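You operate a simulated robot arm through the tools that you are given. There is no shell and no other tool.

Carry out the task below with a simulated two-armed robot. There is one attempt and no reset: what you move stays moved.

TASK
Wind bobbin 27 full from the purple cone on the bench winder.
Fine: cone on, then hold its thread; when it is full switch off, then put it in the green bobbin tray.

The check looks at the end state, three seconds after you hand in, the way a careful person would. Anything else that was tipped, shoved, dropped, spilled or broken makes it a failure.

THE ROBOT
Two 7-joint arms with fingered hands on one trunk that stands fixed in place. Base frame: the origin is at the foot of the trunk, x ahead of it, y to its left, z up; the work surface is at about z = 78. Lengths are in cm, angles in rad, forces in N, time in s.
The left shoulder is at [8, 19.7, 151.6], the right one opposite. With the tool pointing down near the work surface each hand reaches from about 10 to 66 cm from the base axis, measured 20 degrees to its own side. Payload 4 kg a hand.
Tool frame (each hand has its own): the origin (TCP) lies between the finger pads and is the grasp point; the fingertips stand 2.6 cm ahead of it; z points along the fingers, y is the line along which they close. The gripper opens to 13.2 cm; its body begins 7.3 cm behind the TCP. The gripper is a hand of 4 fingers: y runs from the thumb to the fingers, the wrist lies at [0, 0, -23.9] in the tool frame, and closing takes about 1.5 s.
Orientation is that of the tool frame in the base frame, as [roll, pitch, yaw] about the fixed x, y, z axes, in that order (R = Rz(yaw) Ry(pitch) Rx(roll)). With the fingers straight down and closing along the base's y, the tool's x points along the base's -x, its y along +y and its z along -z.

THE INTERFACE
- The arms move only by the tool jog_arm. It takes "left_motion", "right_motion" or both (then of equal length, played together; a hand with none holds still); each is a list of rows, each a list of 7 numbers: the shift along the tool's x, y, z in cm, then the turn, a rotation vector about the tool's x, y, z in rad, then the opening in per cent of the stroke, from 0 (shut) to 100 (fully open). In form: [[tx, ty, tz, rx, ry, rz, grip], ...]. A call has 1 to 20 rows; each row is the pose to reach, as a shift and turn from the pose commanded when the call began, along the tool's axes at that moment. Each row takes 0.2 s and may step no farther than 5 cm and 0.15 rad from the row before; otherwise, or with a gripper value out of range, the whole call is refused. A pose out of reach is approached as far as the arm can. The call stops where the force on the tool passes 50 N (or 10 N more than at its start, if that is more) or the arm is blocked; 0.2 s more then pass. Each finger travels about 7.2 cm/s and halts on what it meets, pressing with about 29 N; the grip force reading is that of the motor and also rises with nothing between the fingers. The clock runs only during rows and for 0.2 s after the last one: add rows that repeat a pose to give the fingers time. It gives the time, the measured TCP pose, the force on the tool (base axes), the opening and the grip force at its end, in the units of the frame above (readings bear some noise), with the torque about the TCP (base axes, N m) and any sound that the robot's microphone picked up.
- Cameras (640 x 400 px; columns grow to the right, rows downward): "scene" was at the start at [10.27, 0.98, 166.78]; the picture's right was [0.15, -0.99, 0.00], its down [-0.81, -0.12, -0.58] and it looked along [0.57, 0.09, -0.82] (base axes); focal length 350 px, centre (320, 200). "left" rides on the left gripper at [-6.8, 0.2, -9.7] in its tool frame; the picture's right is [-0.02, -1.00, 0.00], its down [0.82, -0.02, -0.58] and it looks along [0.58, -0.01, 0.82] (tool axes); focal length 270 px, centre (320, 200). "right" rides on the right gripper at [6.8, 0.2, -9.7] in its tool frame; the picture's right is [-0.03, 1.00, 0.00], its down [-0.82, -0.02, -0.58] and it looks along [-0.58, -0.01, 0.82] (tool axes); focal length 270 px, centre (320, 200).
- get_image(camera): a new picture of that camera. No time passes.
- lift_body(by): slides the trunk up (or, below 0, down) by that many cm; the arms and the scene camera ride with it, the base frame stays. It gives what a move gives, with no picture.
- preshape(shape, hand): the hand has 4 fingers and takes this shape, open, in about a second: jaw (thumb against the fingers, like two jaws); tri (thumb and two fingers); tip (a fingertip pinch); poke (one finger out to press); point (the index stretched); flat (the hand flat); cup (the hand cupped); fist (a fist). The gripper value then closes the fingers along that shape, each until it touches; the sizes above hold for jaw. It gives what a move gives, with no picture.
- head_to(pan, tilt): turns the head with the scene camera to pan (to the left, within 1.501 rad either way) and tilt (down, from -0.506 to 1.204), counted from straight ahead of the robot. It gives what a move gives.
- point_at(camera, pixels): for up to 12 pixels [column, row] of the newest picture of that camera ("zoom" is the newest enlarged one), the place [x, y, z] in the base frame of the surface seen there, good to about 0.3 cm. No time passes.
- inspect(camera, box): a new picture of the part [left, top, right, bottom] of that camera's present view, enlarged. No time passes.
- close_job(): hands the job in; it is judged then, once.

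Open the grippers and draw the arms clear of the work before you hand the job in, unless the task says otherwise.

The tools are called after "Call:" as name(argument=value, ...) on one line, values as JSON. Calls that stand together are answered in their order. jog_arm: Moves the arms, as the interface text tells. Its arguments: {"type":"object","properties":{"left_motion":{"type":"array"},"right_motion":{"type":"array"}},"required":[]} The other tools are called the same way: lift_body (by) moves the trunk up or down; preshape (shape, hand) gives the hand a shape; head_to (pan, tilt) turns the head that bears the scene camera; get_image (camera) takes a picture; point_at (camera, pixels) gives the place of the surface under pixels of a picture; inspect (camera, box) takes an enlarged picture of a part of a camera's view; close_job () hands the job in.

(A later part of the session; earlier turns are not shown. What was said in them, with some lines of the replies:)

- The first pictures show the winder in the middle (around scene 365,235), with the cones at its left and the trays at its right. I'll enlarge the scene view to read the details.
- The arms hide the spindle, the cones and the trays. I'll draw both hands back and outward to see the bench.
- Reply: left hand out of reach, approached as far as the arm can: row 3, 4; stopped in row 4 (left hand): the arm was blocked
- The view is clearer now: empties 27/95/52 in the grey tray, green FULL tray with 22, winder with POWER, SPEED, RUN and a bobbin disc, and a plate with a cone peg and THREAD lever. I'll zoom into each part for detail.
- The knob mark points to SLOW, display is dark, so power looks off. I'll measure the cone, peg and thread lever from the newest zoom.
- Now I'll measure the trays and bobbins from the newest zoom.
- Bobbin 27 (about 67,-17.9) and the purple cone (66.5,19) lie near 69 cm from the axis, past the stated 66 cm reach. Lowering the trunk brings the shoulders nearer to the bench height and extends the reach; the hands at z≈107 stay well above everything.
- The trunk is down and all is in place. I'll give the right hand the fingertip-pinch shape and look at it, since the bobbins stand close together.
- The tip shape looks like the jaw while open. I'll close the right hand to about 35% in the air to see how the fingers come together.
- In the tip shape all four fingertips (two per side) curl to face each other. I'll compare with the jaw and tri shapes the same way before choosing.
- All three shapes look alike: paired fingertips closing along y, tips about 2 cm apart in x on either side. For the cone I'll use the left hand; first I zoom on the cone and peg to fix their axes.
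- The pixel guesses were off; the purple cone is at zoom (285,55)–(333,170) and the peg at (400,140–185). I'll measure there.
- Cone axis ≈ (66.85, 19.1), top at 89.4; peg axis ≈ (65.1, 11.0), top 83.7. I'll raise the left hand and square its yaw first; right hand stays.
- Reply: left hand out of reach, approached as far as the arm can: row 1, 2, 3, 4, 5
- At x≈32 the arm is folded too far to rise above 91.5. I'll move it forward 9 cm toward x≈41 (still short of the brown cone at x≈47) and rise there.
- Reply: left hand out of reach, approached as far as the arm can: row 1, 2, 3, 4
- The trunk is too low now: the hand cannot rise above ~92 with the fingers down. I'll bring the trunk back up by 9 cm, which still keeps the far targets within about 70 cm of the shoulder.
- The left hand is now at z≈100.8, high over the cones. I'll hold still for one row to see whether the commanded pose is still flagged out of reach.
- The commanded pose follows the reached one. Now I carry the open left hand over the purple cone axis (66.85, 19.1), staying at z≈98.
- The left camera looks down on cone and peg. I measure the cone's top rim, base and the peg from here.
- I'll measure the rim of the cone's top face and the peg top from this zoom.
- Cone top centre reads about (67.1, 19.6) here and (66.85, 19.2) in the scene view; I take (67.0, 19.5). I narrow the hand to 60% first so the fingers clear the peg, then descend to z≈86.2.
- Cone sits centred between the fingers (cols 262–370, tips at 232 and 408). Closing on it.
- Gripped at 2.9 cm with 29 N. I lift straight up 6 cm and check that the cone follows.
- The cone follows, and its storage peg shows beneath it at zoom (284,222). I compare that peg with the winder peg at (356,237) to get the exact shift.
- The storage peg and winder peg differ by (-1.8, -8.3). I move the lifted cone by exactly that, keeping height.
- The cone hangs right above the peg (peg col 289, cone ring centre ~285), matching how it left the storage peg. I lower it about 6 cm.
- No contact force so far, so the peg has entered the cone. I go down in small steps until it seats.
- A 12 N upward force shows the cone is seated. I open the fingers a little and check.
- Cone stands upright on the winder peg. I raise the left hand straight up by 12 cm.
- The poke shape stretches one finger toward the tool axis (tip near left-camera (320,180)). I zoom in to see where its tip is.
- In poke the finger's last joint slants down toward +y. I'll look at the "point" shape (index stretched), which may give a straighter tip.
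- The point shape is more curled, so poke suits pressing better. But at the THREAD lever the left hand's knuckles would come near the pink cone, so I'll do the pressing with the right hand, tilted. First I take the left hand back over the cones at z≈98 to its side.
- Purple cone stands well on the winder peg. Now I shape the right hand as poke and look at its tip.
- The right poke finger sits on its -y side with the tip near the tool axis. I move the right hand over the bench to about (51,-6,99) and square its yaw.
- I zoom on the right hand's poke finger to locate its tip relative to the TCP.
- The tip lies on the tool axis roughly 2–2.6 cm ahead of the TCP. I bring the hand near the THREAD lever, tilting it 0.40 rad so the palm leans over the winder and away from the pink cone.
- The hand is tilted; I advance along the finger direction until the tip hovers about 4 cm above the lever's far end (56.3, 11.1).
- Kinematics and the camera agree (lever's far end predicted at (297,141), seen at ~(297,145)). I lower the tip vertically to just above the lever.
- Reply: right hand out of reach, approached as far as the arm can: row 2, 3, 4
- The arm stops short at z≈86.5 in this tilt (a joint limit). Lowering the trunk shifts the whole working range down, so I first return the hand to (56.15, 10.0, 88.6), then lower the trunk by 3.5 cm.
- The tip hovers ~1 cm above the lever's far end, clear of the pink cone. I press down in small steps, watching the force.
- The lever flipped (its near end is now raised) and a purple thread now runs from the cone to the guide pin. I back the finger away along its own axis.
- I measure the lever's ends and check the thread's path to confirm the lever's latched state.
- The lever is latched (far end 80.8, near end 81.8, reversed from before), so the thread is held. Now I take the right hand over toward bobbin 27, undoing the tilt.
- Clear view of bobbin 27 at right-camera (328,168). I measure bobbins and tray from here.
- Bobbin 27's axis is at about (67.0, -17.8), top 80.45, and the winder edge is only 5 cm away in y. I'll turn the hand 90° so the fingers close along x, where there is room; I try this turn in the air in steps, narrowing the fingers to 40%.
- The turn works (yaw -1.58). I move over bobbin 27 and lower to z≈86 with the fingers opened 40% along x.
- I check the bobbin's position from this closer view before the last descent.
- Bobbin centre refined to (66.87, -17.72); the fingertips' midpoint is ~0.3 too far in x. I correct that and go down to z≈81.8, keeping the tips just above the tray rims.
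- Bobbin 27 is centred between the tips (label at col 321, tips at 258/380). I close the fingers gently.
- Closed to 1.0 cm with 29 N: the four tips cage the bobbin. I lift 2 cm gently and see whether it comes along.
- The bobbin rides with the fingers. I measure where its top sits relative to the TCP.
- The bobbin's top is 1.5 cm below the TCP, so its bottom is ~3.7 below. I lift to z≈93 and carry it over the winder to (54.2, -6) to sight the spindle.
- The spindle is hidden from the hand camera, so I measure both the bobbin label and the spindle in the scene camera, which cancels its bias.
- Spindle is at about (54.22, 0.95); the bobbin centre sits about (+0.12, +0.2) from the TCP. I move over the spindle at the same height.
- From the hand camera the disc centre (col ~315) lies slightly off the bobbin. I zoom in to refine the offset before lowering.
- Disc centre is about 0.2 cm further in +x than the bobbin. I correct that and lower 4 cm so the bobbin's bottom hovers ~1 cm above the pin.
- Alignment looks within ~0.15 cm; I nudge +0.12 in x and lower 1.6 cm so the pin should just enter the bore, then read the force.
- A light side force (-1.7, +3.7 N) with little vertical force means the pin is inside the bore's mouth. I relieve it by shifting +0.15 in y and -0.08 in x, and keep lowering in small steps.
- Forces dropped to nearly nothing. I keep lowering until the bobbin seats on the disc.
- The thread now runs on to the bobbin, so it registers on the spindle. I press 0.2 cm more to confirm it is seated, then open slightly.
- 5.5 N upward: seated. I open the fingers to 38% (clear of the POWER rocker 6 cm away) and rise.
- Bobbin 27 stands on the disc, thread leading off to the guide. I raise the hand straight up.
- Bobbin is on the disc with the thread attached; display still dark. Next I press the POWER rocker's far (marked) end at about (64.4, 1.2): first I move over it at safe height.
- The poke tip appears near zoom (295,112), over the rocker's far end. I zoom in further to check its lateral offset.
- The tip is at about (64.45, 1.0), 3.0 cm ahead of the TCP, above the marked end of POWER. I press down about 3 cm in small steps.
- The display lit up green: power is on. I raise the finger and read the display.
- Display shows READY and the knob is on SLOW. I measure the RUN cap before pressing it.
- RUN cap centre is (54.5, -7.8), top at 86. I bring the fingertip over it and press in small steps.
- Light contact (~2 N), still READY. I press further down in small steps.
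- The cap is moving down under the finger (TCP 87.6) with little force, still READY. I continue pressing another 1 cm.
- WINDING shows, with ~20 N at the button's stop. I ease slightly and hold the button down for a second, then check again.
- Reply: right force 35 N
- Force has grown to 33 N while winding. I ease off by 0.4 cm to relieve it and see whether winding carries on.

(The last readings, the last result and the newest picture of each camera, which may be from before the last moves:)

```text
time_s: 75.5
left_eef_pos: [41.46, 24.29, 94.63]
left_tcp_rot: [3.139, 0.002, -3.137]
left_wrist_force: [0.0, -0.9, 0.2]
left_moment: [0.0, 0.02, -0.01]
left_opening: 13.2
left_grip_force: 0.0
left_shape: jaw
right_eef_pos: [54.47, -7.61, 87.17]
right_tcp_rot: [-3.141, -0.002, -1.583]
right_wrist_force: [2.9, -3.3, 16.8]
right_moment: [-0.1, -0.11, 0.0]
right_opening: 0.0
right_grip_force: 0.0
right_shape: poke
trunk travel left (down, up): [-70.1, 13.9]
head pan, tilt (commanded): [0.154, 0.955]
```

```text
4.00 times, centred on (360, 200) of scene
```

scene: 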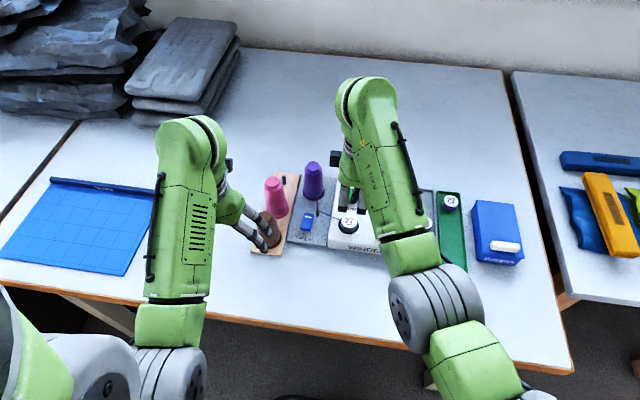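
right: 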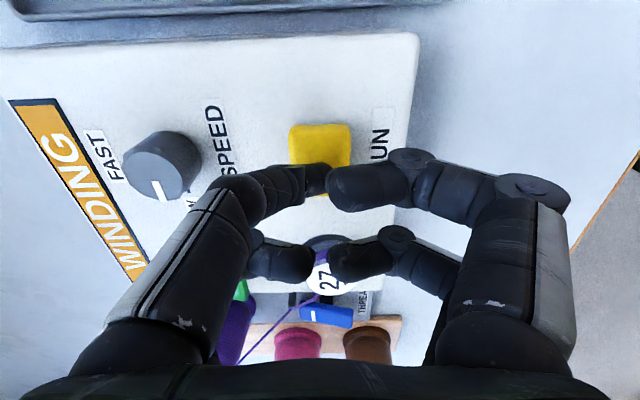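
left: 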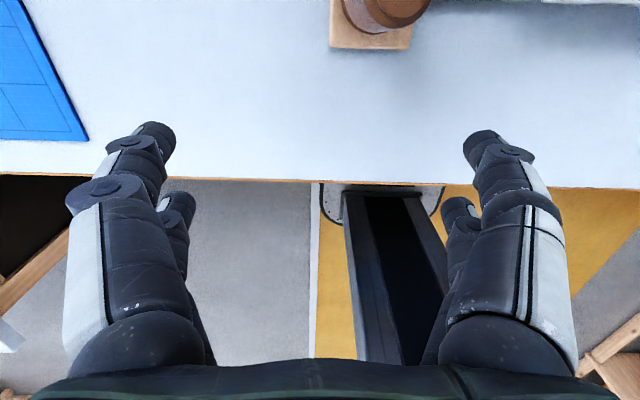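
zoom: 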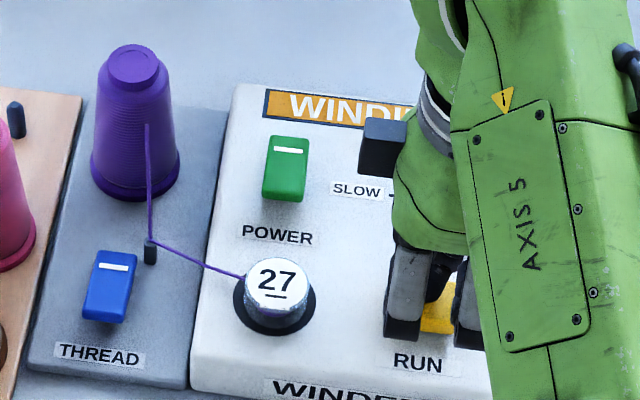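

Still WINDING and a trace of purple shows on the bobbin. I hold this pressure for 2 s and watch the bobbin and display.

Call:
jog_arm(right_motion=[[0, 0, 0, 0, 0, 0, 0], [0, 0, 0, 0, 0, 0, 0], [0, 0, 0, 0, 0, 0, 0], [0, 0, 0, 0, 0, 0, 0], [0, 0, 0, 0, 0, 0, 0], [0, 0, 0, 0, 0, 0, 0], [0, 0, 0, 0, 0, 0, 0], [0, 0, 0, 0, 0, 0, 0]])

Call:
inspect(camera="scene", box=[325, 165, 385, 240])

Call:
get_image(camera="right")

```text
time_s: 77.3
left_eef_pos: [41.64, 24.16, 94.67]
left_tcp_rot: [3.14, 0.003, -3.136]
left_wrist_force: [0.1, 0.9, 0.4]
left_moment: [0.01, 0.0, 0.01]
left_opening: 13.2
left_grip_force: 0.1
left_shape: jaw
right_eef_pos: [54.71, -7.74, 87.13]
right_tcp_rot: [-3.138, -0.002, -1.584]
right_wrist_force: [-0.8, 0.1, 2.7]
right_moment: [-0.02, 0.04, 0.01]
right_opening: 0.0
right_grip_force: 0.0
right_shape: poke
trunk travel left (down, up): [-70.1, 13.9]
head pan, tilt (commanded): [0.154, 0.955]
```

```text
5.33 times, centred on (355, 202) of scene
```

zoom: 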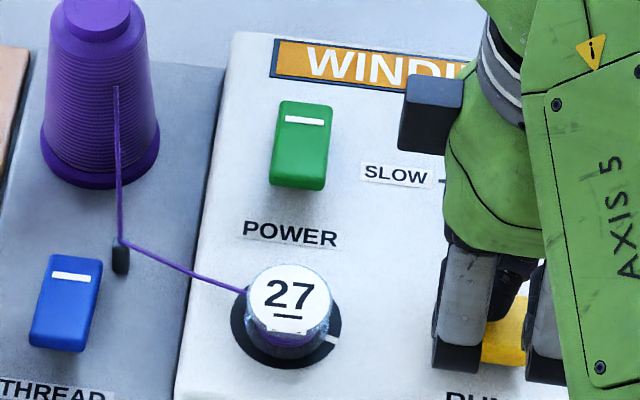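

```text
taken
```

right: 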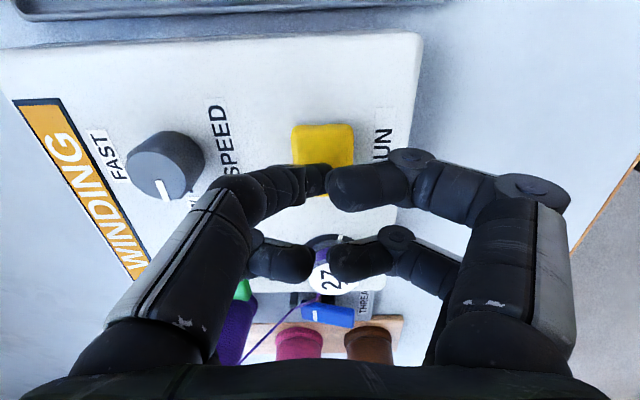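

Winding continues and purple thread is building up between the flanges. I keep holding and check again.

Call:
jog_arm(right_motion=[[0, 0, 0, 0, 0, 0, 0], [0, 0, 0, 0, 0, 0, 0], [0, 0, 0, 0, 0, 0, 0], [0, 0, 0, 0, 0, 0, 0], [0, 0, 0, 0, 0, 0, 0], [0, 0, 0, 0, 0, 0, 0], [0, 0, 0, 0, 0, 0, 0], [0, 0, 0, 0, 0, 0, 0], [0, 0, 0, 0, 0, 0, 0], [0, 0, 0, 0, 0, 0, 0]])

Call:
inspect(camera="scene", box=[325, 165, 385, 240])

```text
time_s: 79.5
left_eef_pos: [41.58, 24.18, 94.63]
left_tcp_rot: [3.139, 0.004, -3.137]
left_wrist_force: [-0.3, 0.5, -0.8]
left_moment: [-0.03, -0.03, 0.02]
left_opening: 13.17
left_grip_force: 0.1
left_shape: jaw
right_eef_pos: [54.59, -7.65, 87.16]
right_tcp_rot: [-3.141, -0.001, -1.584]
right_wrist_force: [0.4, 0.4, 1.7]
right_moment: [-0.01, 0.04, -0.01]
right_opening: 0.0
right_grip_force: 0.1
right_shape: poke
trunk travel left (down, up): [-70.1, 13.9]
head pan, tilt (commanded): [0.154, 0.955]
```

```text
5.33 times, centred on (355, 202) of scene
```

zoom: 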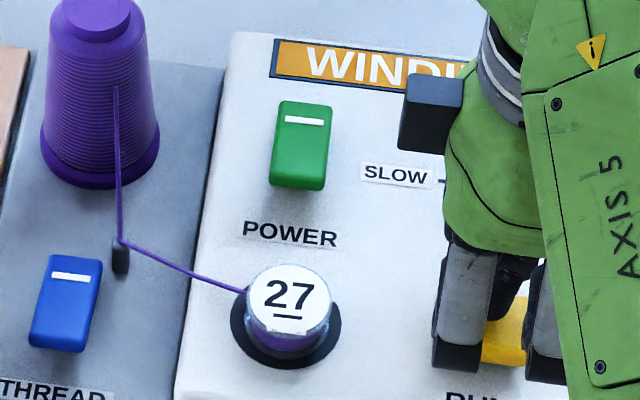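

Still winding with more purple on the bobbin. I keep holding in 3 s chunks.

Call:
jog_arm(right_motion=[[0, 0, 0, 0, 0, 0, 0], [0, 0, 0, 0, 0, 0, 0], [0, 0, 0, 0, 0, 0, 0], [0, 0, 0, 0, 0, 0, 0], [0, 0, 0, 0, 0, 0, 0], [0, 0, 0, 0, 0, 0, 0], [0, 0, 0, 0, 0, 0, 0], [0, 0, 0, 0, 0, 0, 0], [0, 0, 0, 0, 0, 0, 0], [0, 0, 0, 0, 0, 0, 0], [0, 0, 0, 0, 0, 0, 0], [0, 0, 0, 0, 0, 0, 0]])

Call:
inspect(camera="scene", box=[325, 165, 385, 240])

```text
time_s: 82.1
left_eef_pos: [41.44, 24.17, 94.7]
left_tcp_rot: [3.139, 0.003, -3.138]
left_wrist_force: [0.8, -0.5, 0.0]
left_moment: [-0.01, -0.01, -0.02]
left_opening: 13.17
left_grip_force: 0.0
left_shape: jaw
right_eef_pos: [54.75, -7.74, 87.3]
right_tcp_rot: [-3.139, -0.002, -1.583]
right_wrist_force: [-0.2, 0.6, 5.6]
right_moment: [-0.03, -0.04, 0.02]
right_opening: 0.01
right_grip_force: 0.1
right_shape: poke
trunk travel left (down, up): [-70.1, 13.9]
head pan, tilt (commanded): [0.154, 0.955]
```

```text
5.33 times, centred on (355, 202) of scene
```

zoom: 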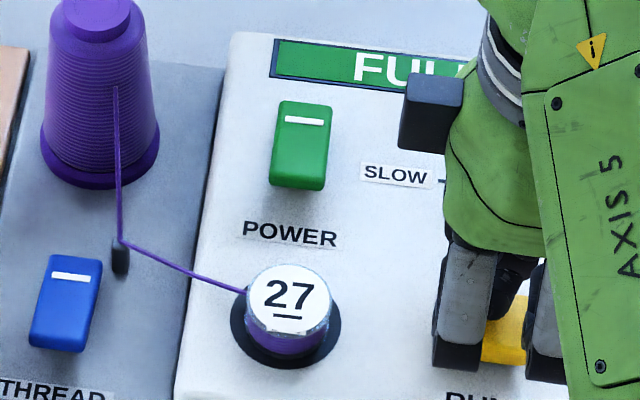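

FULL shows. I release RUN at once and go over to the raised near end of POWER, at about (60.7, 1.2).

Call:
jog_arm(right_motion=[[0, 0, -3, 0, 0, 0, 0], [0, 0, -6, 0, 0, 0, 0], [-3, -2, -6, 0, 0, 0, 0], [-6, -4, -6, 0, 0, 0, 0], [-9.17, -5.94, -6, 0, 0, 0, 0], [-9.17, -5.94, -3, 0, 0, 0, 0], [-9.17, -5.94, -2.5, 0, 0, 0, 0]])

Call:
inspect(camera="scene", box=[325, 165, 385, 240])

Call:
get_image(camera="right")

```text
time_s: 83.7
left_eef_pos: [41.5, 24.17, 94.66]
left_tcp_rot: [3.139, 0.002, -3.136]
left_wrist_force: [-0.3, 0.3, -0.4]
left_moment: [-0.02, 0.03, -0.03]
left_opening: 13.18
left_grip_force: 0.1
left_shape: jaw
right_eef_pos: [60.86, 1.39, 89.52]
right_tcp_rot: [-3.141, -0.002, -1.582]
right_wrist_force: [-0.6, 0.4, -0.3]
right_moment: [0.01, 0.01, -0.02]
right_opening: 0.01
right_grip_force: 0.0
right_shape: poke
trunk travel left (down, up): [-70.1, 13.9]
head pan, tilt (commanded): [0.154, 0.955]
```

```text
5.33 times, centred on (355, 202) of scene
```

zoom: 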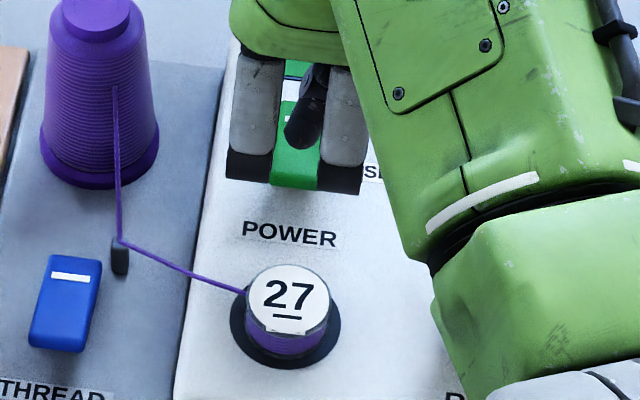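

```text
taken
```

right: 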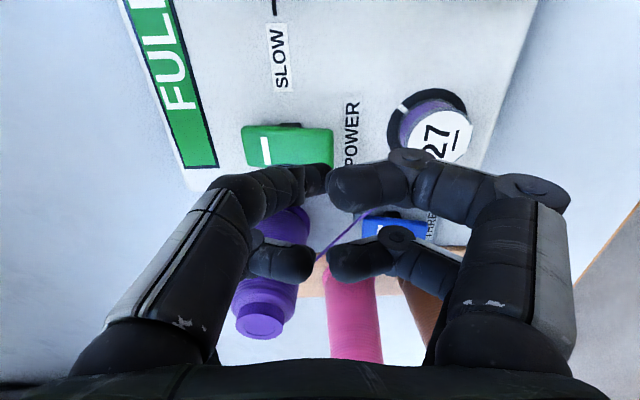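

The finger is over the near end of POWER. I press down about 2.6 cm.

Call:
jog_arm(right_motion=[[0, 0.1, 0.8, 0, 0, 0, 0], [0, 0.1, 1.5, 0, 0, 0, 0], [0, 0.1, 2.0, 0, 0, 0, 0], [0, 0.1, 2.4, 0, 0, 0, 0], [0, 0.1, 2.6, 0, 0, 0, 0]])

Call:
get_image(camera="right")

Call:
inspect(camera="scene", box=[325, 165, 385, 240])

```text
time_s: 84.9
left_eef_pos: [41.52, 24.0, 94.71]
left_tcp_rot: [3.139, 0.002, -3.135]
left_wrist_force: [0.5, 0.7, -0.1]
left_moment: [0.0, 0.02, -0.01]
left_opening: 13.19
left_grip_force: 0.1
left_shape: jaw
right_eef_pos: [60.68, 1.23, 87.12]
right_tcp_rot: [-3.14, 0.0, -1.583]
right_wrist_force: [0.2, 0.0, -0.2]
right_moment: [0.0, -0.01, 0.02]
right_opening: 0.0
right_grip_force: 0.0
right_shape: poke
trunk travel left (down, up): [-70.1, 13.9]
head pan, tilt (commanded): [0.154, 0.955]
```

```text
taken
```

right: 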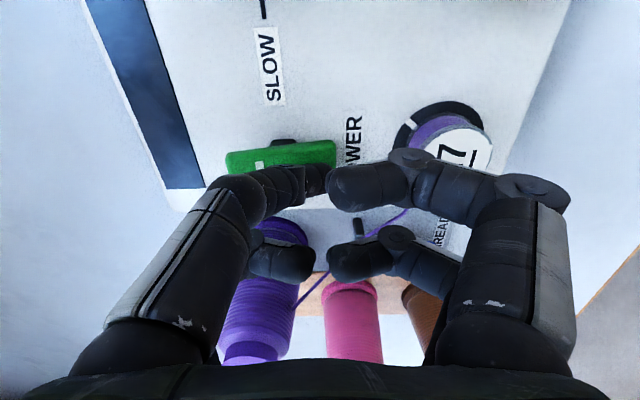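

```text
5.33 times, centred on (355, 202) of scene
```

zoom: 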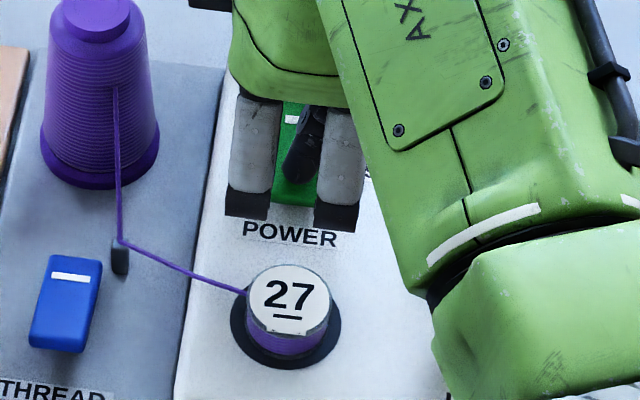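

The display is dark again: power is off with the bobbin full. I raise the hand and reshape it to the jaw for picking the bobbin.

Call:
jog_arm(right_motion=[[0, 0, -2.5, 0, 0, 0, 0], [0, 0, -5, 0, 0, 0, 0], [0, 0, -8, 0, 0, 0, 0], [0, 0, -8, 0, 0, 0, 0]])

Call:
preshape(shape="jaw", hand="right")

Call:
inspect(camera="scene", box=[310, 150, 410, 250])

```text
time_s: 85.9
left_eef_pos: [41.5, 24.11, 94.59]
left_tcp_rot: [3.14, 0.001, -3.137]
left_wrist_force: [0.0, 0.3, 0.5]
left_moment: [-0.01, -0.02, 0.01]
left_opening: 13.19
left_grip_force: 0.1
left_shape: jaw
right_eef_pos: [60.58, 1.25, 95.21]
right_tcp_rot: [-3.139, -0.002, -1.583]
right_wrist_force: [0.5, 0.5, -0.6]
right_moment: [-0.03, 0.01, 0.01]
right_opening: 0.0
right_grip_force: 0.0
right_shape: poke
trunk travel left (down, up): [-70.1, 13.9]
head pan, tilt (commanded): [0.154, 0.955]
```

```text
time_s: 86.8
left_eef_pos: [41.57, 24.1, 94.58]
left_tcp_rot: [3.14, 0.003, -3.138]
left_wrist_force: [0.5, 0.3, -0.7]
left_moment: [0.01, -0.01, 0.01]
left_opening: 13.19
left_grip_force: 0.2
left_shape: jaw
right_eef_pos: [60.5, 1.46, 95.12]
right_tcp_rot: [-3.141, 0.0, -1.584]
right_wrist_force: [0.0, 0.9, -0.1]
right_moment: [-0.02, 0.02, -0.02]
right_opening: 13.2
right_grip_force: 0.1
right_shape: jaw
trunk travel left (down, up): [-70.1, 13.9]
head pan, tilt (commanded): [0.154, 0.955]
```

```text
4.00 times, centred on (360, 200) of scene
```

zoom: 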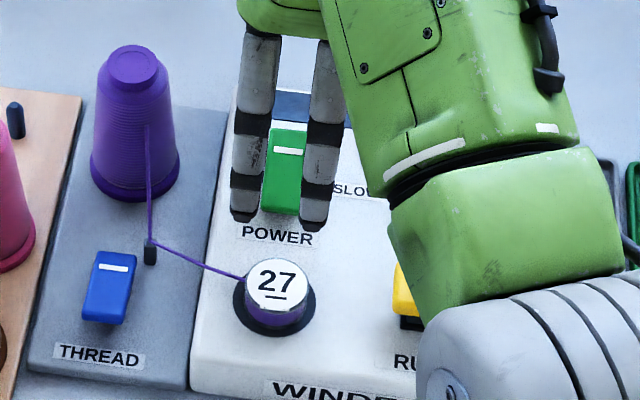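

Power off confirmed. I narrow the fingers to 38% and move back over the bobbin at (53.95, 0.7), lowering partway.

Call:
jog_arm(right_motion=[[0, 0, 0, 0, 0, 0, 38], [0, 0, 0, 0, 0, 0, 38], [0, 0, 0, 0, 0, 0, 38], [0.25, 2.2, 0, 0, 0, 0, 38], [0.5, 4.4, 0, 0, 0, 0, 38], [0.71, 6.64, 0, 0, 0, 0, 38], [0.71, 6.64, 2.5, 0, 0, 0, 38], [0.71, 6.64, 5, 0, 0, 0, 38], [0.71, 6.64, 5, 0, 0, 0, 38]])

Call:
inspect(camera="right", box=[240, 90, 400, 230])

```text
time_s: 88.8
left_eef_pos: [41.53, 24.23, 94.73]
left_tcp_rot: [3.139, 0.004, -3.137]
left_wrist_force: [0.4, 0.3, -0.8]
left_moment: [0.03, -0.01, -0.01]
left_opening: 13.19
left_grip_force: 0.1
left_shape: jaw
right_eef_pos: [53.75, 0.76, 89.9]
right_tcp_rot: [-3.14, -0.001, -1.582]
right_wrist_force: [0.5, 1.0, -0.8]
right_moment: [-0.05, 0.0, -0.01]
right_opening: 5.05
right_grip_force: 0.1
right_shape: jaw
trunk travel left (down, up): [-70.1, 13.9]
head pan, tilt (commanded): [0.154, 0.955]
```

```text
2.86 times, centred on (320, 160) of right
```

zoom: 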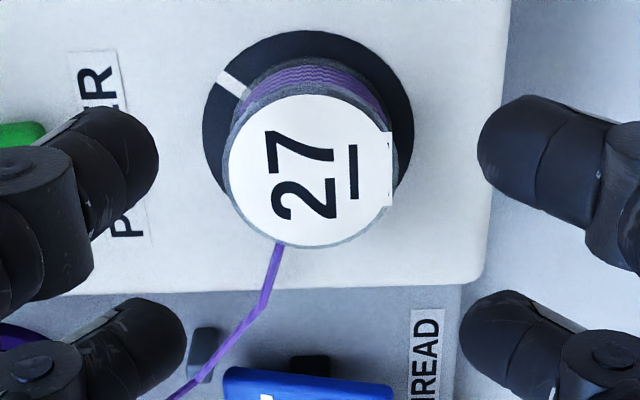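

The bobbin is full and within ~0.15 cm of the hand's axis. I correct that and descend to the grasp height z≈85.9, then close.

Call:
jog_arm(right_motion=[[0, -0.15, 1, 0, 0, 0, 38], [0, -0.15, 2, 0, 0, 0, 38], [0, -0.15, 3, 0, 0, 0, 38], [0, -0.15, 4, 0, 0, 0, 38], [0, -0.15, 4, 0, 0, 0, 38]])

Call:
get_image(camera="right")

```text
time_s: 90.0
left_eef_pos: [41.51, 24.04, 94.75]
left_tcp_rot: [3.14, 0.003, -3.136]
left_wrist_force: [-0.2, -0.3, 0.7]
left_moment: [0.04, -0.01, -0.01]
left_opening: 13.2
left_grip_force: 0.1
left_shape: jaw
right_eef_pos: [54.05, 0.81, 86.11]
right_tcp_rot: [-3.139, -0.004, -1.584]
right_wrist_force: [0.9, 0.4, 0.0]
right_moment: [-0.01, 0.0, 0.01]
right_opening: 5.04
right_grip_force: 0.1
right_shape: jaw
trunk travel left (down, up): [-70.1, 13.9]
head pan, tilt (commanded): [0.154, 0.955]
```

```text
taken
```

right: 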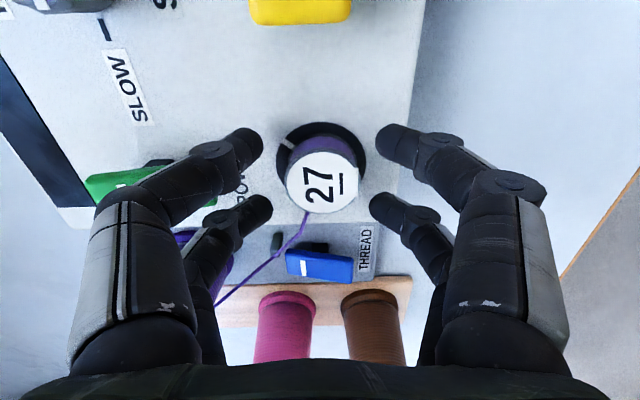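

Centred (label at col 321). I close the fingers on the bobbin.

Call:
jog_arm(right_motion=[[0, 0, 0, 0, 0, 0, 30], [0, 0, 0, 0, 0, 0, 22], [0, 0, 0, 0, 0, 0, 15], [0, 0, 0, 0, 0, 0, 8], [0, 0, 0, 0, 0, 0, 4], [0, 0, 0, 0, 0, 0, 4], [0, 0, 0, 0, 0, 0, 4]])

Call:
get_image(camera="right")

```text
time_s: 91.6
left_eef_pos: [41.56, 24.19, 94.7]
left_tcp_rot: [3.139, 0.004, -3.136]
left_wrist_force: [-0.4, 0.0, 0.1]
left_moment: [0.02, -0.01, -0.02]
left_opening: 13.19
left_grip_force: 0.0
left_shape: jaw
right_eef_pos: [54.13, 0.62, 86.22]
right_tcp_rot: [-3.141, -0.002, -1.584]
right_wrist_force: [-2.4, 0.3, 0.1]
right_moment: [0.03, 0.05, 0.0]
right_opening: 1.01
right_grip_force: 28.7
right_shape: jaw
trunk travel left (down, up): [-70.1, 13.9]
head pan, tilt (commanded): [0.154, 0.955]
```

```text
taken
```

right: 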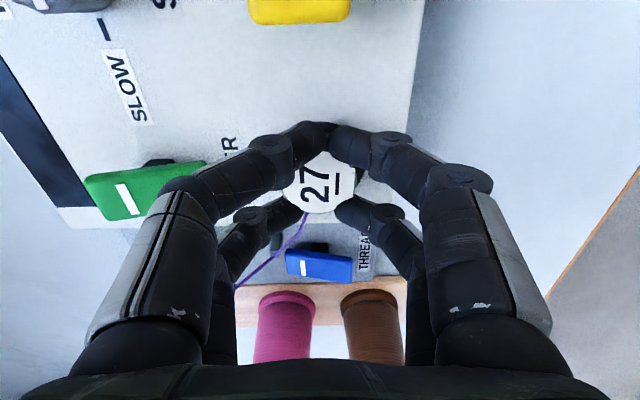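

Gripped at 1.0 cm, 29 N. I lift straight up off the pin, slowly at first.

Call:
jog_arm(right_motion=[[0, 0, -0.5, 0, 0, 0, 4], [0, 0, -1, 0, 0, 0, 4], [0, 0, -1.7, 0, 0, 0, 4], [0, 0, -2.5, 0, 0, 0, 4], [0, 0, -4, 0, 0, 0, 4], [0, 0, -7, 0, 0, 0, 4], [0, 0, -7, 0, 0, 0, 4]])

Call:
get_image(camera="right")

Call:
inspect(camera="scene", box=[310, 150, 410, 250])

```text
time_s: 93.2
left_eef_pos: [41.54, 24.19, 94.61]
left_tcp_rot: [3.14, 0.003, -3.137]
left_wrist_force: [-0.3, 0.2, -0.6]
left_moment: [0.02, 0.0, 0.01]
left_opening: 13.22
left_grip_force: 0.1
left_shape: jaw
right_eef_pos: [54.15, 0.77, 92.81]
right_tcp_rot: [-3.141, -0.003, -1.584]
right_wrist_force: [0.5, 0.4, -0.8]
right_moment: [-0.01, -0.04, 0.04]
right_opening: 0.94
right_grip_force: 28.9
right_shape: jaw
trunk travel left (down, up): [-70.1, 13.9]
head pan, tilt (commanded): [0.154, 0.955]
```

```text
taken
```

right: 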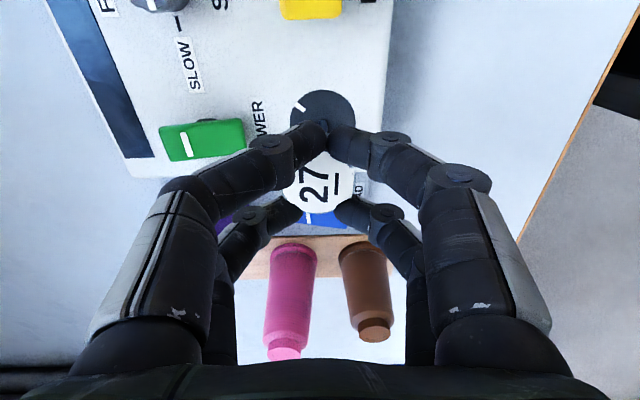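

```text
4.00 times, centred on (360, 200) of scene
```

zoom: 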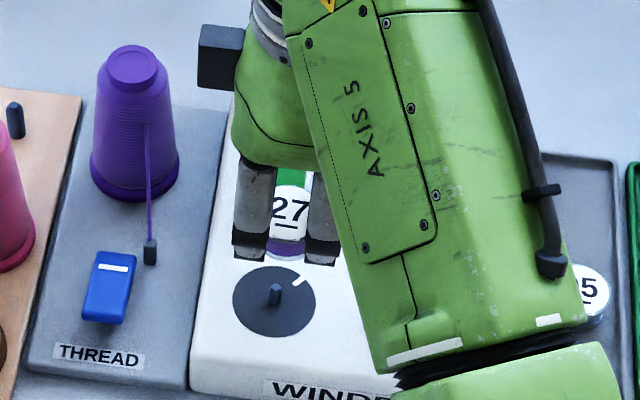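

The full bobbin is off and the thread is cut clean. I carry it at z≈93 toward the trays, stopping at about (59.5,-16) to sight the green tray.

Call:
jog_arm(right_motion=[[3.4, -1.1, 0, 0, 0, 0, 4], [6.7, -2.2, 0, 0, 0, 0, 4], [10, -3.3, 0, 0, 0, 0, 4], [13.4, -4.5, 0, 0, 0, 0, 4], [16.73, -5.57, 0, 0, 0, 0, 4], [16.73, -5.57, 0, 0, 0, 0, 4]])

Call:
get_image(camera="right")

Call:
get_image(camera="scene")

```text
time_s: 94.6
left_eef_pos: [41.62, 24.21, 94.62]
left_tcp_rot: [-3.141, 0.002, -3.137]
left_wrist_force: [0.5, 0.8, 0.0]
left_moment: [0.02, -0.04, -0.01]
left_opening: 13.19
left_grip_force: 0.1
left_shape: jaw
right_eef_pos: [59.36, -16.25, 93.1]
right_tcp_rot: [-3.139, -0.001, -1.583]
right_wrist_force: [-0.4, -0.5, -0.2]
right_moment: [0.01, 0.04, 0.03]
right_opening: 0.92
right_grip_force: 29.0
right_shape: jaw
trunk travel left (down, up): [-70.1, 13.9]
head pan, tilt (commanded): [0.154, 0.955]
```

```text
taken
```

right: 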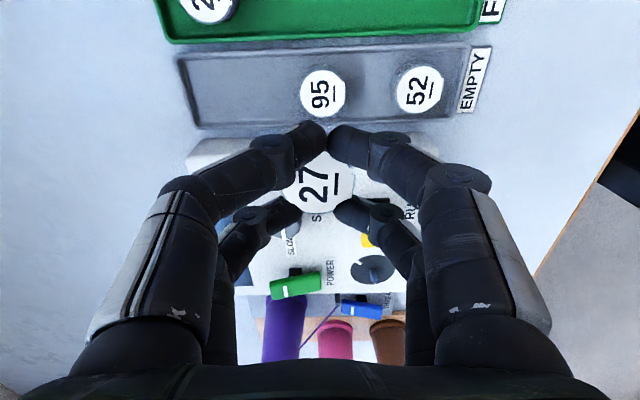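

```text
taken
```

scene: 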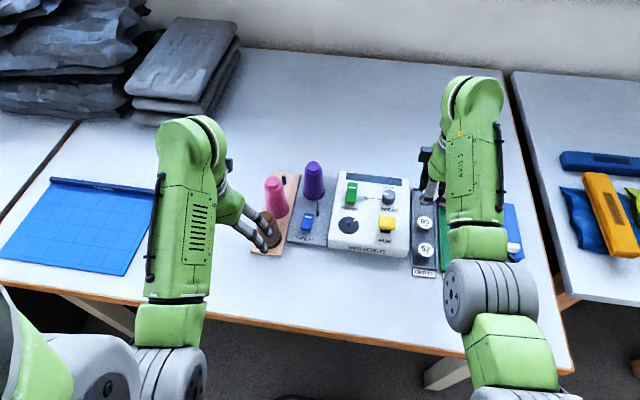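

Part of the green tray shows at the top of the hand view. I measure its near inner edge and bobbin positions from here.

Call:
point_at(camera="right", pixels=[[320, 5], [320, 20], [320, 30], [320, 36], [320, 41], [400, 15], [400, 28], [250, 25], [208, 8], [322, 92], [420, 88], [470, 15]])

Call:
inspect(camera="right", box=[160, 0, 520, 130])

```text
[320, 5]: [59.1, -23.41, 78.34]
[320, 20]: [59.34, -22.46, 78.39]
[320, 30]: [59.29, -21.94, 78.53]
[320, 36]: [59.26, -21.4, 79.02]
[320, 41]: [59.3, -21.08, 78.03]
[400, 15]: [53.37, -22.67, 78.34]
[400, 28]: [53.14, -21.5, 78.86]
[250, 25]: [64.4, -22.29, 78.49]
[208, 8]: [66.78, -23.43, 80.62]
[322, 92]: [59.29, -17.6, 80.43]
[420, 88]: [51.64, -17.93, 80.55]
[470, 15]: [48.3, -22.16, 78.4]
```

```text
1.78 times, centred on (340, 65) of right
```

zoom: 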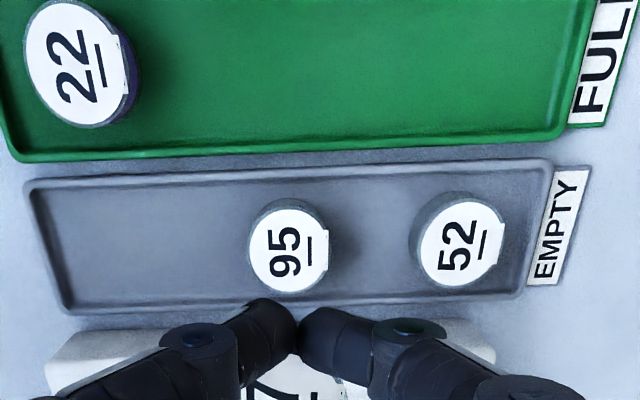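

Green tray inner span is about y -21.8 to -27, so I aim the bobbin at (59.0, -24.4), well away from bobbin 22. I move over it and lower to z≈84.5.

Call:
jog_arm(right_motion=[[2.8, 0.13, 0, 0, 0, 0, 4], [5.6, 0.26, 0, 0, 0, 0, 4], [8.36, 0.39, 0, 0, 0, 0, 4], [8.36, 0.39, 3, 0, 0, 0, 4], [8.36, 0.39, 6, 0, 0, 0, 4], [8.36, 0.39, 8.5, 0, 0, 0, 4], [8.36, 0.39, 8.5, 0, 0, 0, 4]])

Call:
get_image(camera="right")

Call:
get_image(camera="scene")

```text
time_s: 96.2
left_eef_pos: [41.62, 24.17, 94.55]
left_tcp_rot: [3.141, 0.001, -3.137]
left_wrist_force: [-0.4, -0.5, 0.7]
left_moment: [0.0, -0.02, -0.02]
left_opening: 13.2
left_grip_force: 0.0
left_shape: jaw
right_eef_pos: [59.01, -24.19, 84.45]
right_tcp_rot: [-3.138, -0.001, -1.583]
right_wrist_force: [-0.3, 0.0, -0.2]
right_moment: [-0.01, -0.01, 0.01]
right_opening: 0.93
right_grip_force: 28.9
right_shape: jaw
trunk travel left (down, up): [-70.1, 13.9]
head pan, tilt (commanded): [0.154, 0.955]
```

```text
taken
```

right: 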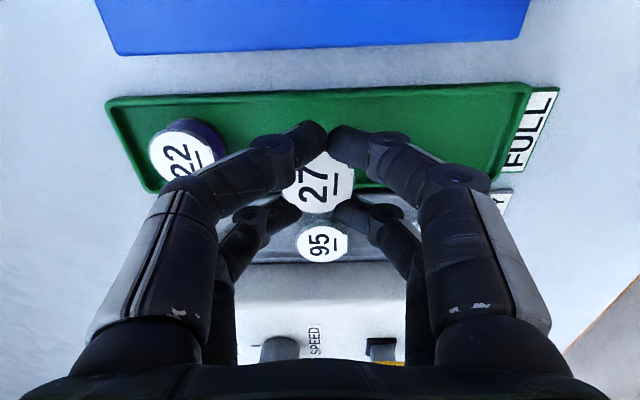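

```text
taken
```

scene: 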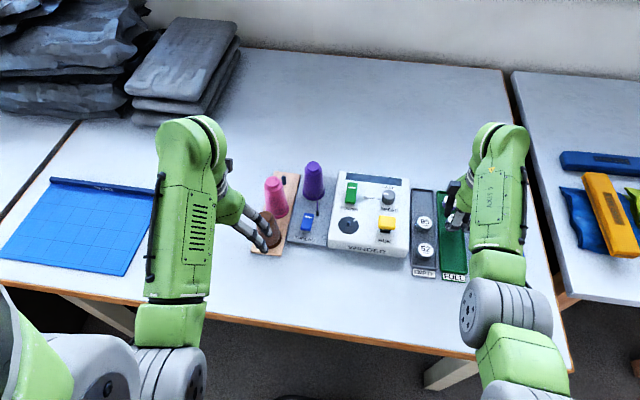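

I check the tray's inner edges from this view to be sure of the bobbin's clearance.

Call:
point_at(camera="right", pixels=[[350, 92], [350, 100], [350, 110], [370, 180], [370, 188], [260, 95], [318, 190], [180, 152], [320, 245], [318, 208]])

```text
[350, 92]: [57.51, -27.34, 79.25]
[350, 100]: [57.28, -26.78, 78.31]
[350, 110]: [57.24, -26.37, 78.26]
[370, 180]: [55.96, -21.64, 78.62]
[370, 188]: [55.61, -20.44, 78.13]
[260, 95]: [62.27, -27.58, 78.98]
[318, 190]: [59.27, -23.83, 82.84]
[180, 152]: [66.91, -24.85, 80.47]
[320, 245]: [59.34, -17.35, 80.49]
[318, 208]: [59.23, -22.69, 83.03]
```

The bobbin will land centred in the tray (inner walls -21.8 and -27.0, bobbin at -24.3). I lower it gently toward the floor at 78.3.

Call:
jog_arm(right_motion=[[0, 0, 0.8, 0, 0, 0, 4], [0, 0, 1.5, 0, 0, 0, 4], [0, 0, 2.0, 0, 0, 0, 4], [0, 0, 2.3, 0, 0, 0, 4], [0, 0, 2.3, 0, 0, 0, 4]])

```text
time_s: 97.4
left_eef_pos: [41.58, 24.11, 94.64]
left_tcp_rot: [3.14, 0.001, -3.136]
left_wrist_force: [0.0, -0.3, -0.6]
left_moment: [-0.01, 0.0, -0.03]
left_opening: 13.2
left_grip_force: 0.1
left_shape: jaw
right_eef_pos: [59.15, -24.45, 82.15]
right_tcp_rot: [-3.141, -0.001, -1.582]
right_wrist_force: [0.3, -0.4, 0.3]
right_moment: [-0.03, 0.0, 0.04]
right_opening: 0.91
right_grip_force: 28.6
right_shape: jaw
trunk travel left (down, up): [-70.1, 13.9]
head pan, tilt (commanded): [0.154, 0.955]
```

No contact yet at z 82.15; I lower a few more millimetres until it touches.

Call:
jog_arm(right_motion=[[0, 0, 0.1, 0, 0, 0, 4], [0, 0, 0.2, 0, 0, 0, 4], [0, 0, 0.3, 0, 0, 0, 4], [0, 0, 0.3, 0, 0, 0, 4]])

```text
time_s: 98.4
left_eef_pos: [41.48, 24.04, 94.67]
left_tcp_rot: [3.14, 0.002, -3.137]
left_wrist_force: [-0.1, 0.3, 0.3]
left_moment: [0.02, -0.01, 0.0]
left_opening: 13.18
left_grip_force: 0.1
left_shape: jaw
right_eef_pos: [59.02, -24.32, 82.0]
right_tcp_rot: [-3.14, -0.002, -1.583]
right_wrist_force: [-1.0, 0.4, 0.5]
right_moment: [0.0, 0.01, -0.01]
right_opening: 0.91
right_grip_force: 28.5
right_shape: jaw
trunk travel left (down, up): [-70.1, 13.9]
head pan, tilt (commanded): [0.154, 0.955]
```

Call:
jog_arm(right_motion=[[0, 0, 0.1, 0, 0, 0, 4], [0, 0, 0.2, 0, 0, 0, 4], [0, 0, 0.2, 0, 0, 0, 4]])

Call:
inspect(camera="right", box=[220, 80, 420, 260])

```text
time_s: 99.2
left_eef_pos: [41.5, 24.12, 94.66]
left_tcp_rot: [3.141, 0.006, -3.138]
left_wrist_force: [-0.5, 0.1, 0.4]
left_moment: [0.03, 0.0, -0.01]
left_opening: 13.22
left_grip_force: 0.0
left_shape: jaw
right_eef_pos: [58.94, -24.38, 82.02]
right_tcp_rot: [-3.136, -0.001, -1.584]
right_wrist_force: [0.3, -1.1, 9.8]
right_moment: [-0.09, 0.13, 0.03]
right_opening: 0.93
right_grip_force: 28.2
right_shape: jaw
trunk travel left (down, up): [-70.1, 13.9]
head pan, tilt (commanded): [0.154, 0.955]
```

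```text
2.22 times, centred on (320, 170) of right
```

zoom: 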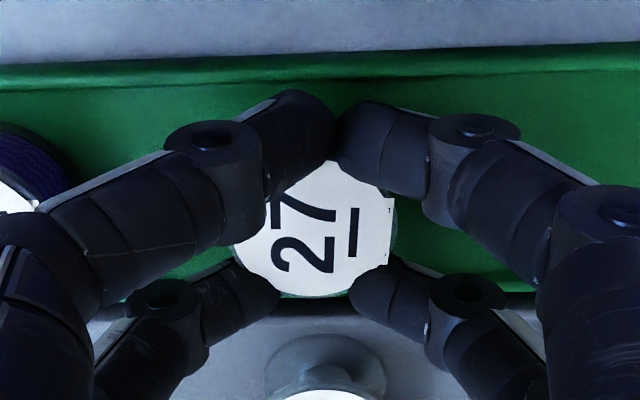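

9.8 N upward: the bobbin rests on the tray floor. I open the fingers to 30%, enough to release without reaching bobbin 22, then rise.

Call:
jog_arm(right_motion=[[0, 0, -0.1, 0, 0, 0, 10], [0, 0, -0.1, 0, 0, 0, 18], [0, 0, -0.1, 0, 0, 0, 26], [0, 0, -0.1, 0, 0, 0, 32], [0, 0, -0.1, 0, 0, 0, 32], [0, 0, -0.1, 0, 0, 0, 32]])

Call:
get_image(camera="right")

```text
time_s: 100.6
left_eef_pos: [41.64, 24.16, 94.62]
left_tcp_rot: [3.139, 0.002, -3.136]
left_wrist_force: [0.5, 0.0, -0.5]
left_moment: [0.0, 0.02, 0.03]
left_opening: 13.2
left_grip_force: 0.1
left_shape: jaw
right_eef_pos: [58.91, -24.31, 81.84]
right_tcp_rot: [-3.14, -0.001, -1.584]
right_wrist_force: [0.9, 0.3, -0.2]
right_moment: [0.03, 0.03, -0.01]
right_opening: 4.19
right_grip_force: 0.0
right_shape: jaw
trunk travel left (down, up): [-70.1, 13.9]
head pan, tilt (commanded): [0.154, 0.955]
```

```text
taken
```

right: 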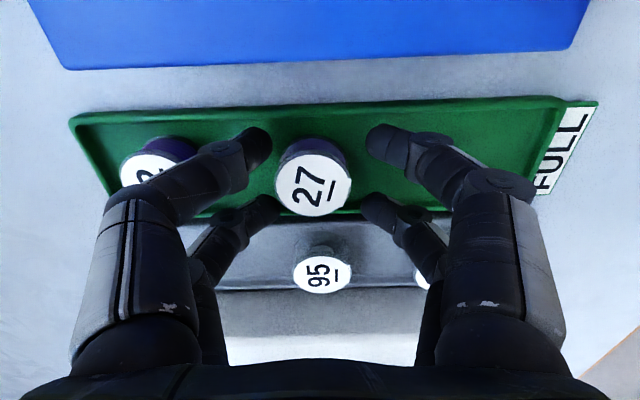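

Bobbin 27 stands upright in the green tray, free of the fingers. I raise the hand straight up 11 cm.

Call:
jog_arm(right_motion=[[0, 0, -1, 0, 0, 0, 32], [0, 0, -2.5, 0, 0, 0, 32], [0, 0, -4.5, 0, 0, 0, 32], [0, 0, -7, 0, 0, 0, 32], [0, 0, -9, 0, 0, 0, 32], [0, 0, -11, 0, 0, 0, 32], [0, 0, -11, 0, 0, 0, 32]])

Call:
get_image(camera="right")

Call:
get_image(camera="scene")

```text
time_s: 102.2
left_eef_pos: [41.58, 24.15, 94.58]
left_tcp_rot: [3.14, 0.001, -3.136]
left_wrist_force: [-0.5, 0.7, 0.5]
left_moment: [0.0, 0.02, -0.02]
left_opening: 13.19
left_grip_force: 0.0
left_shape: jaw
right_eef_pos: [59.15, -24.47, 93.18]
right_tcp_rot: [-3.14, -0.003, -1.584]
right_wrist_force: [0.0, 0.1, 0.6]
right_moment: [-0.02, 0.01, -0.03]
right_opening: 4.2
right_grip_force: 0.0
right_shape: jaw
trunk travel left (down, up): [-70.1, 13.9]
head pan, tilt (commanded): [0.154, 0.955]
```

```text
taken
```

right: 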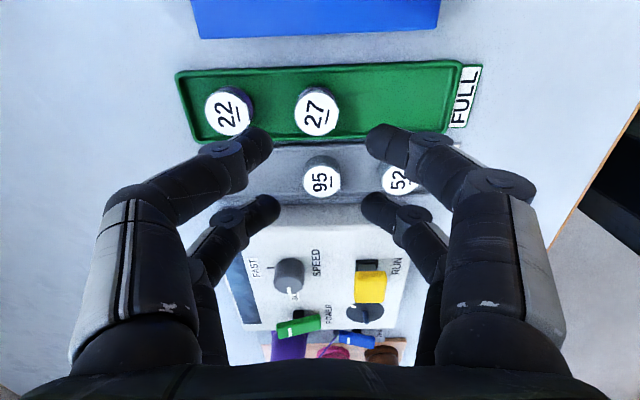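

```text
taken
```

scene: 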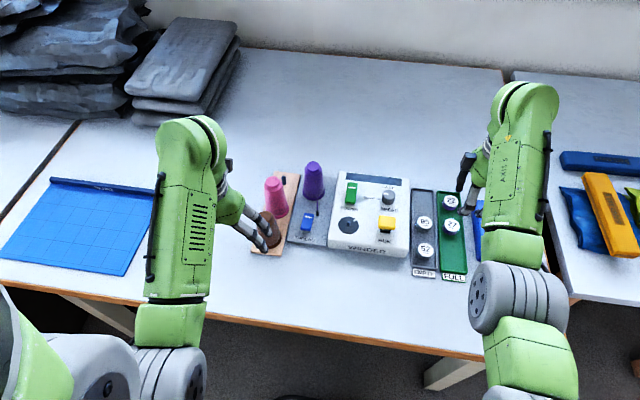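

Bobbin 27 lies beside 22 in the green tray and the display is dark. I draw the right hand back toward the robot and open it.

Call:
jog_arm(right_motion=[[0, 3, 0, 0, 0, 0, 32], [0, 6, 0, 0, 0, 0, 32], [0, 9, 0, 0, 0, 0, 32], [0, 12, 0, 0, 0, 0, 32], [0, 15, 0, 0, 0, 0, 50], [0, 18, 0, 0, 0, 0, 75], [0, 18, 0, 0, 0, 0, 100], [0, 18, 0, 0, 0, 0, 100], [0, 18, 0, 0, 0, 0, 100]])

Call:
lift_body(by=8)

Call:
get_image(camera="scene")

Call:
inspect(camera="scene", box=[250, 160, 410, 280])

Call:
inspect(camera="scene", box=[380, 170, 480, 290])

```text
time_s: 104.2
left_eef_pos: [41.53, 24.13, 94.65]
left_tcp_rot: [3.14, 0.003, -3.136]
left_wrist_force: [0.0, 0.5, -0.7]
left_moment: [0.0, 0.01, 0.01]
left_opening: 13.19
left_grip_force: 0.0
left_shape: jaw
right_eef_pos: [40.84, -24.13, 92.55]
right_tcp_rot: [-3.139, -0.002, -1.584]
right_wrist_force: [1.0, 0.4, -0.1]
right_moment: [-0.02, 0.01, 0.02]
right_opening: 13.19
right_grip_force: 0.1
right_shape: jaw
trunk travel left (down, up): [-70.1, 13.9]
head pan, tilt (commanded): [0.154, 0.955]
```

```text
time_s: 105.3
left_eef_pos: [41.59, 24.21, 102.65]
left_tcp_rot: [3.14, 0.001, -3.136]
left_wrist_force: [1.2, 0.6, -0.1]
left_moment: [0.02, -0.01, -0.03]
left_opening: 13.21
left_grip_force: 0.1
left_shape: jaw
right_eef_pos: [40.83, -24.3, 100.62]
right_tcp_rot: [-3.138, -0.003, -1.584]
right_wrist_force: [0.2, 0.4, 0.4]
right_moment: [-0.03, -0.02, -0.01]
right_opening: 13.17
right_grip_force: 0.0
right_shape: jaw
trunk travel left (down, up): [-78.1, 5.9]
head pan, tilt (commanded): [0.154, 0.955]
```

```text
taken
```

scene: 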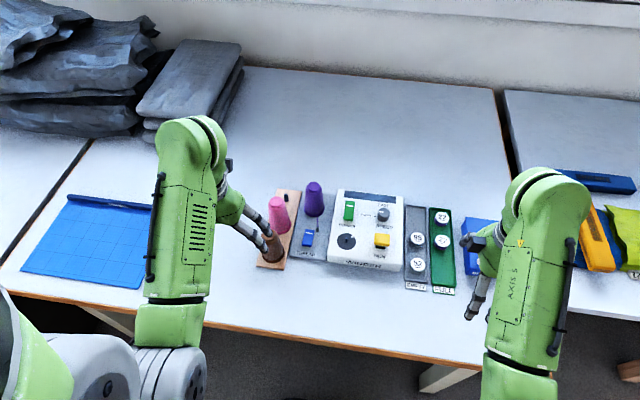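

```text
3.33 times, centred on (330, 220) of scene
```

zoom: 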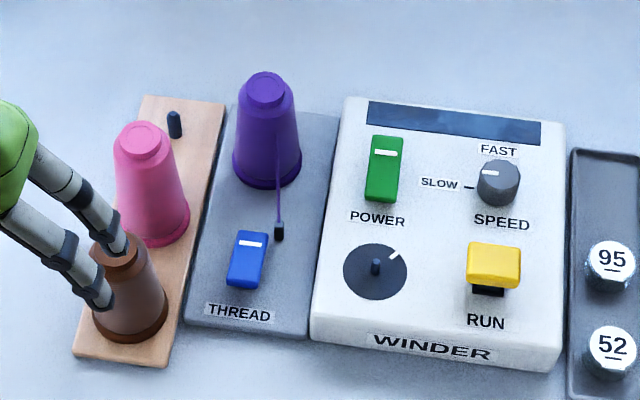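

```text
3.33 times, centred on (430, 230) of scene
```

zoom: 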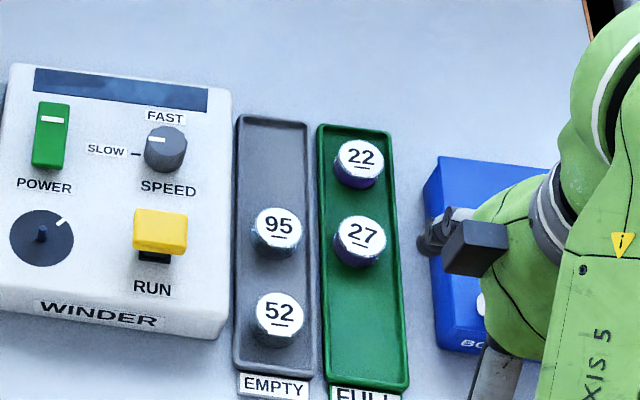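

All is in order: 27 full in the green tray, 95 and 52 untouched, power off, purple cone on its peg, other cones upright. I draw the left hand back a little farther from the cones before handing in.

Call:
jog_arm(left_motion=[[2, 0, 0, 0, 0, 0, 100], [4, 0, 0, 0, 0, 0, 100], [4, 0, 0, 0, 0, 0, 100]])

Call:
get_image(camera="scene")

```text
time_s: 106.1
left_eef_pos: [37.88, 23.93, 102.63]
left_tcp_rot: [3.139, 0.009, 3.137]
left_wrist_force: [0.6, 0.0, -0.2]
left_moment: [0.0, 0.03, 0.0]
left_opening: 13.17
left_grip_force: 0.0
left_shape: jaw
right_eef_pos: [40.89, -24.26, 100.6]
right_tcp_rot: [-3.141, -0.001, -1.581]
right_wrist_force: [-0.5, -0.6, -0.2]
right_moment: [0.0, 0.02, 0.01]
right_opening: 13.18
right_grip_force: 0.1
right_shape: jaw
trunk travel left (down, up): [-78.1, 5.9]
head pan, tilt (commanded): [0.154, 0.955]
```

```text
taken
```

scene: 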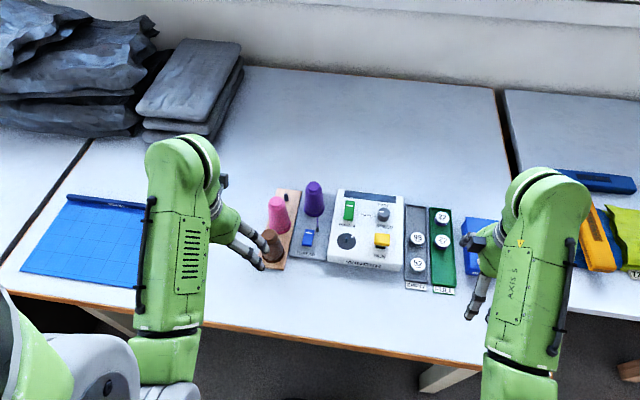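

The scene shows everything in its place, both grippers open and the arms clear of the work. I hand the job in.

Call:
close_job()

```text
The job is handed in.
```

Bobbin 27 is wound full from the purple cone and standing in the green tray beside bobbin 22. The job is handed in.

- **Cone and thread:** I put the purple cone on the winder peg and latched the THREAD lever to hold its thread. Both were left that way.
- **Winding:** I wound with the speed knob left on SLOW, where it already was. When the display read FULL I released RUN and switched POWER off; the display is dark.
- **Rest of the bench:** In the last pictures the other cones and bobbins 95, 52 and 22 were in place. Nothing was tipped or dropped.
- **Arms:** Both grippers are open and drawn back from the work.
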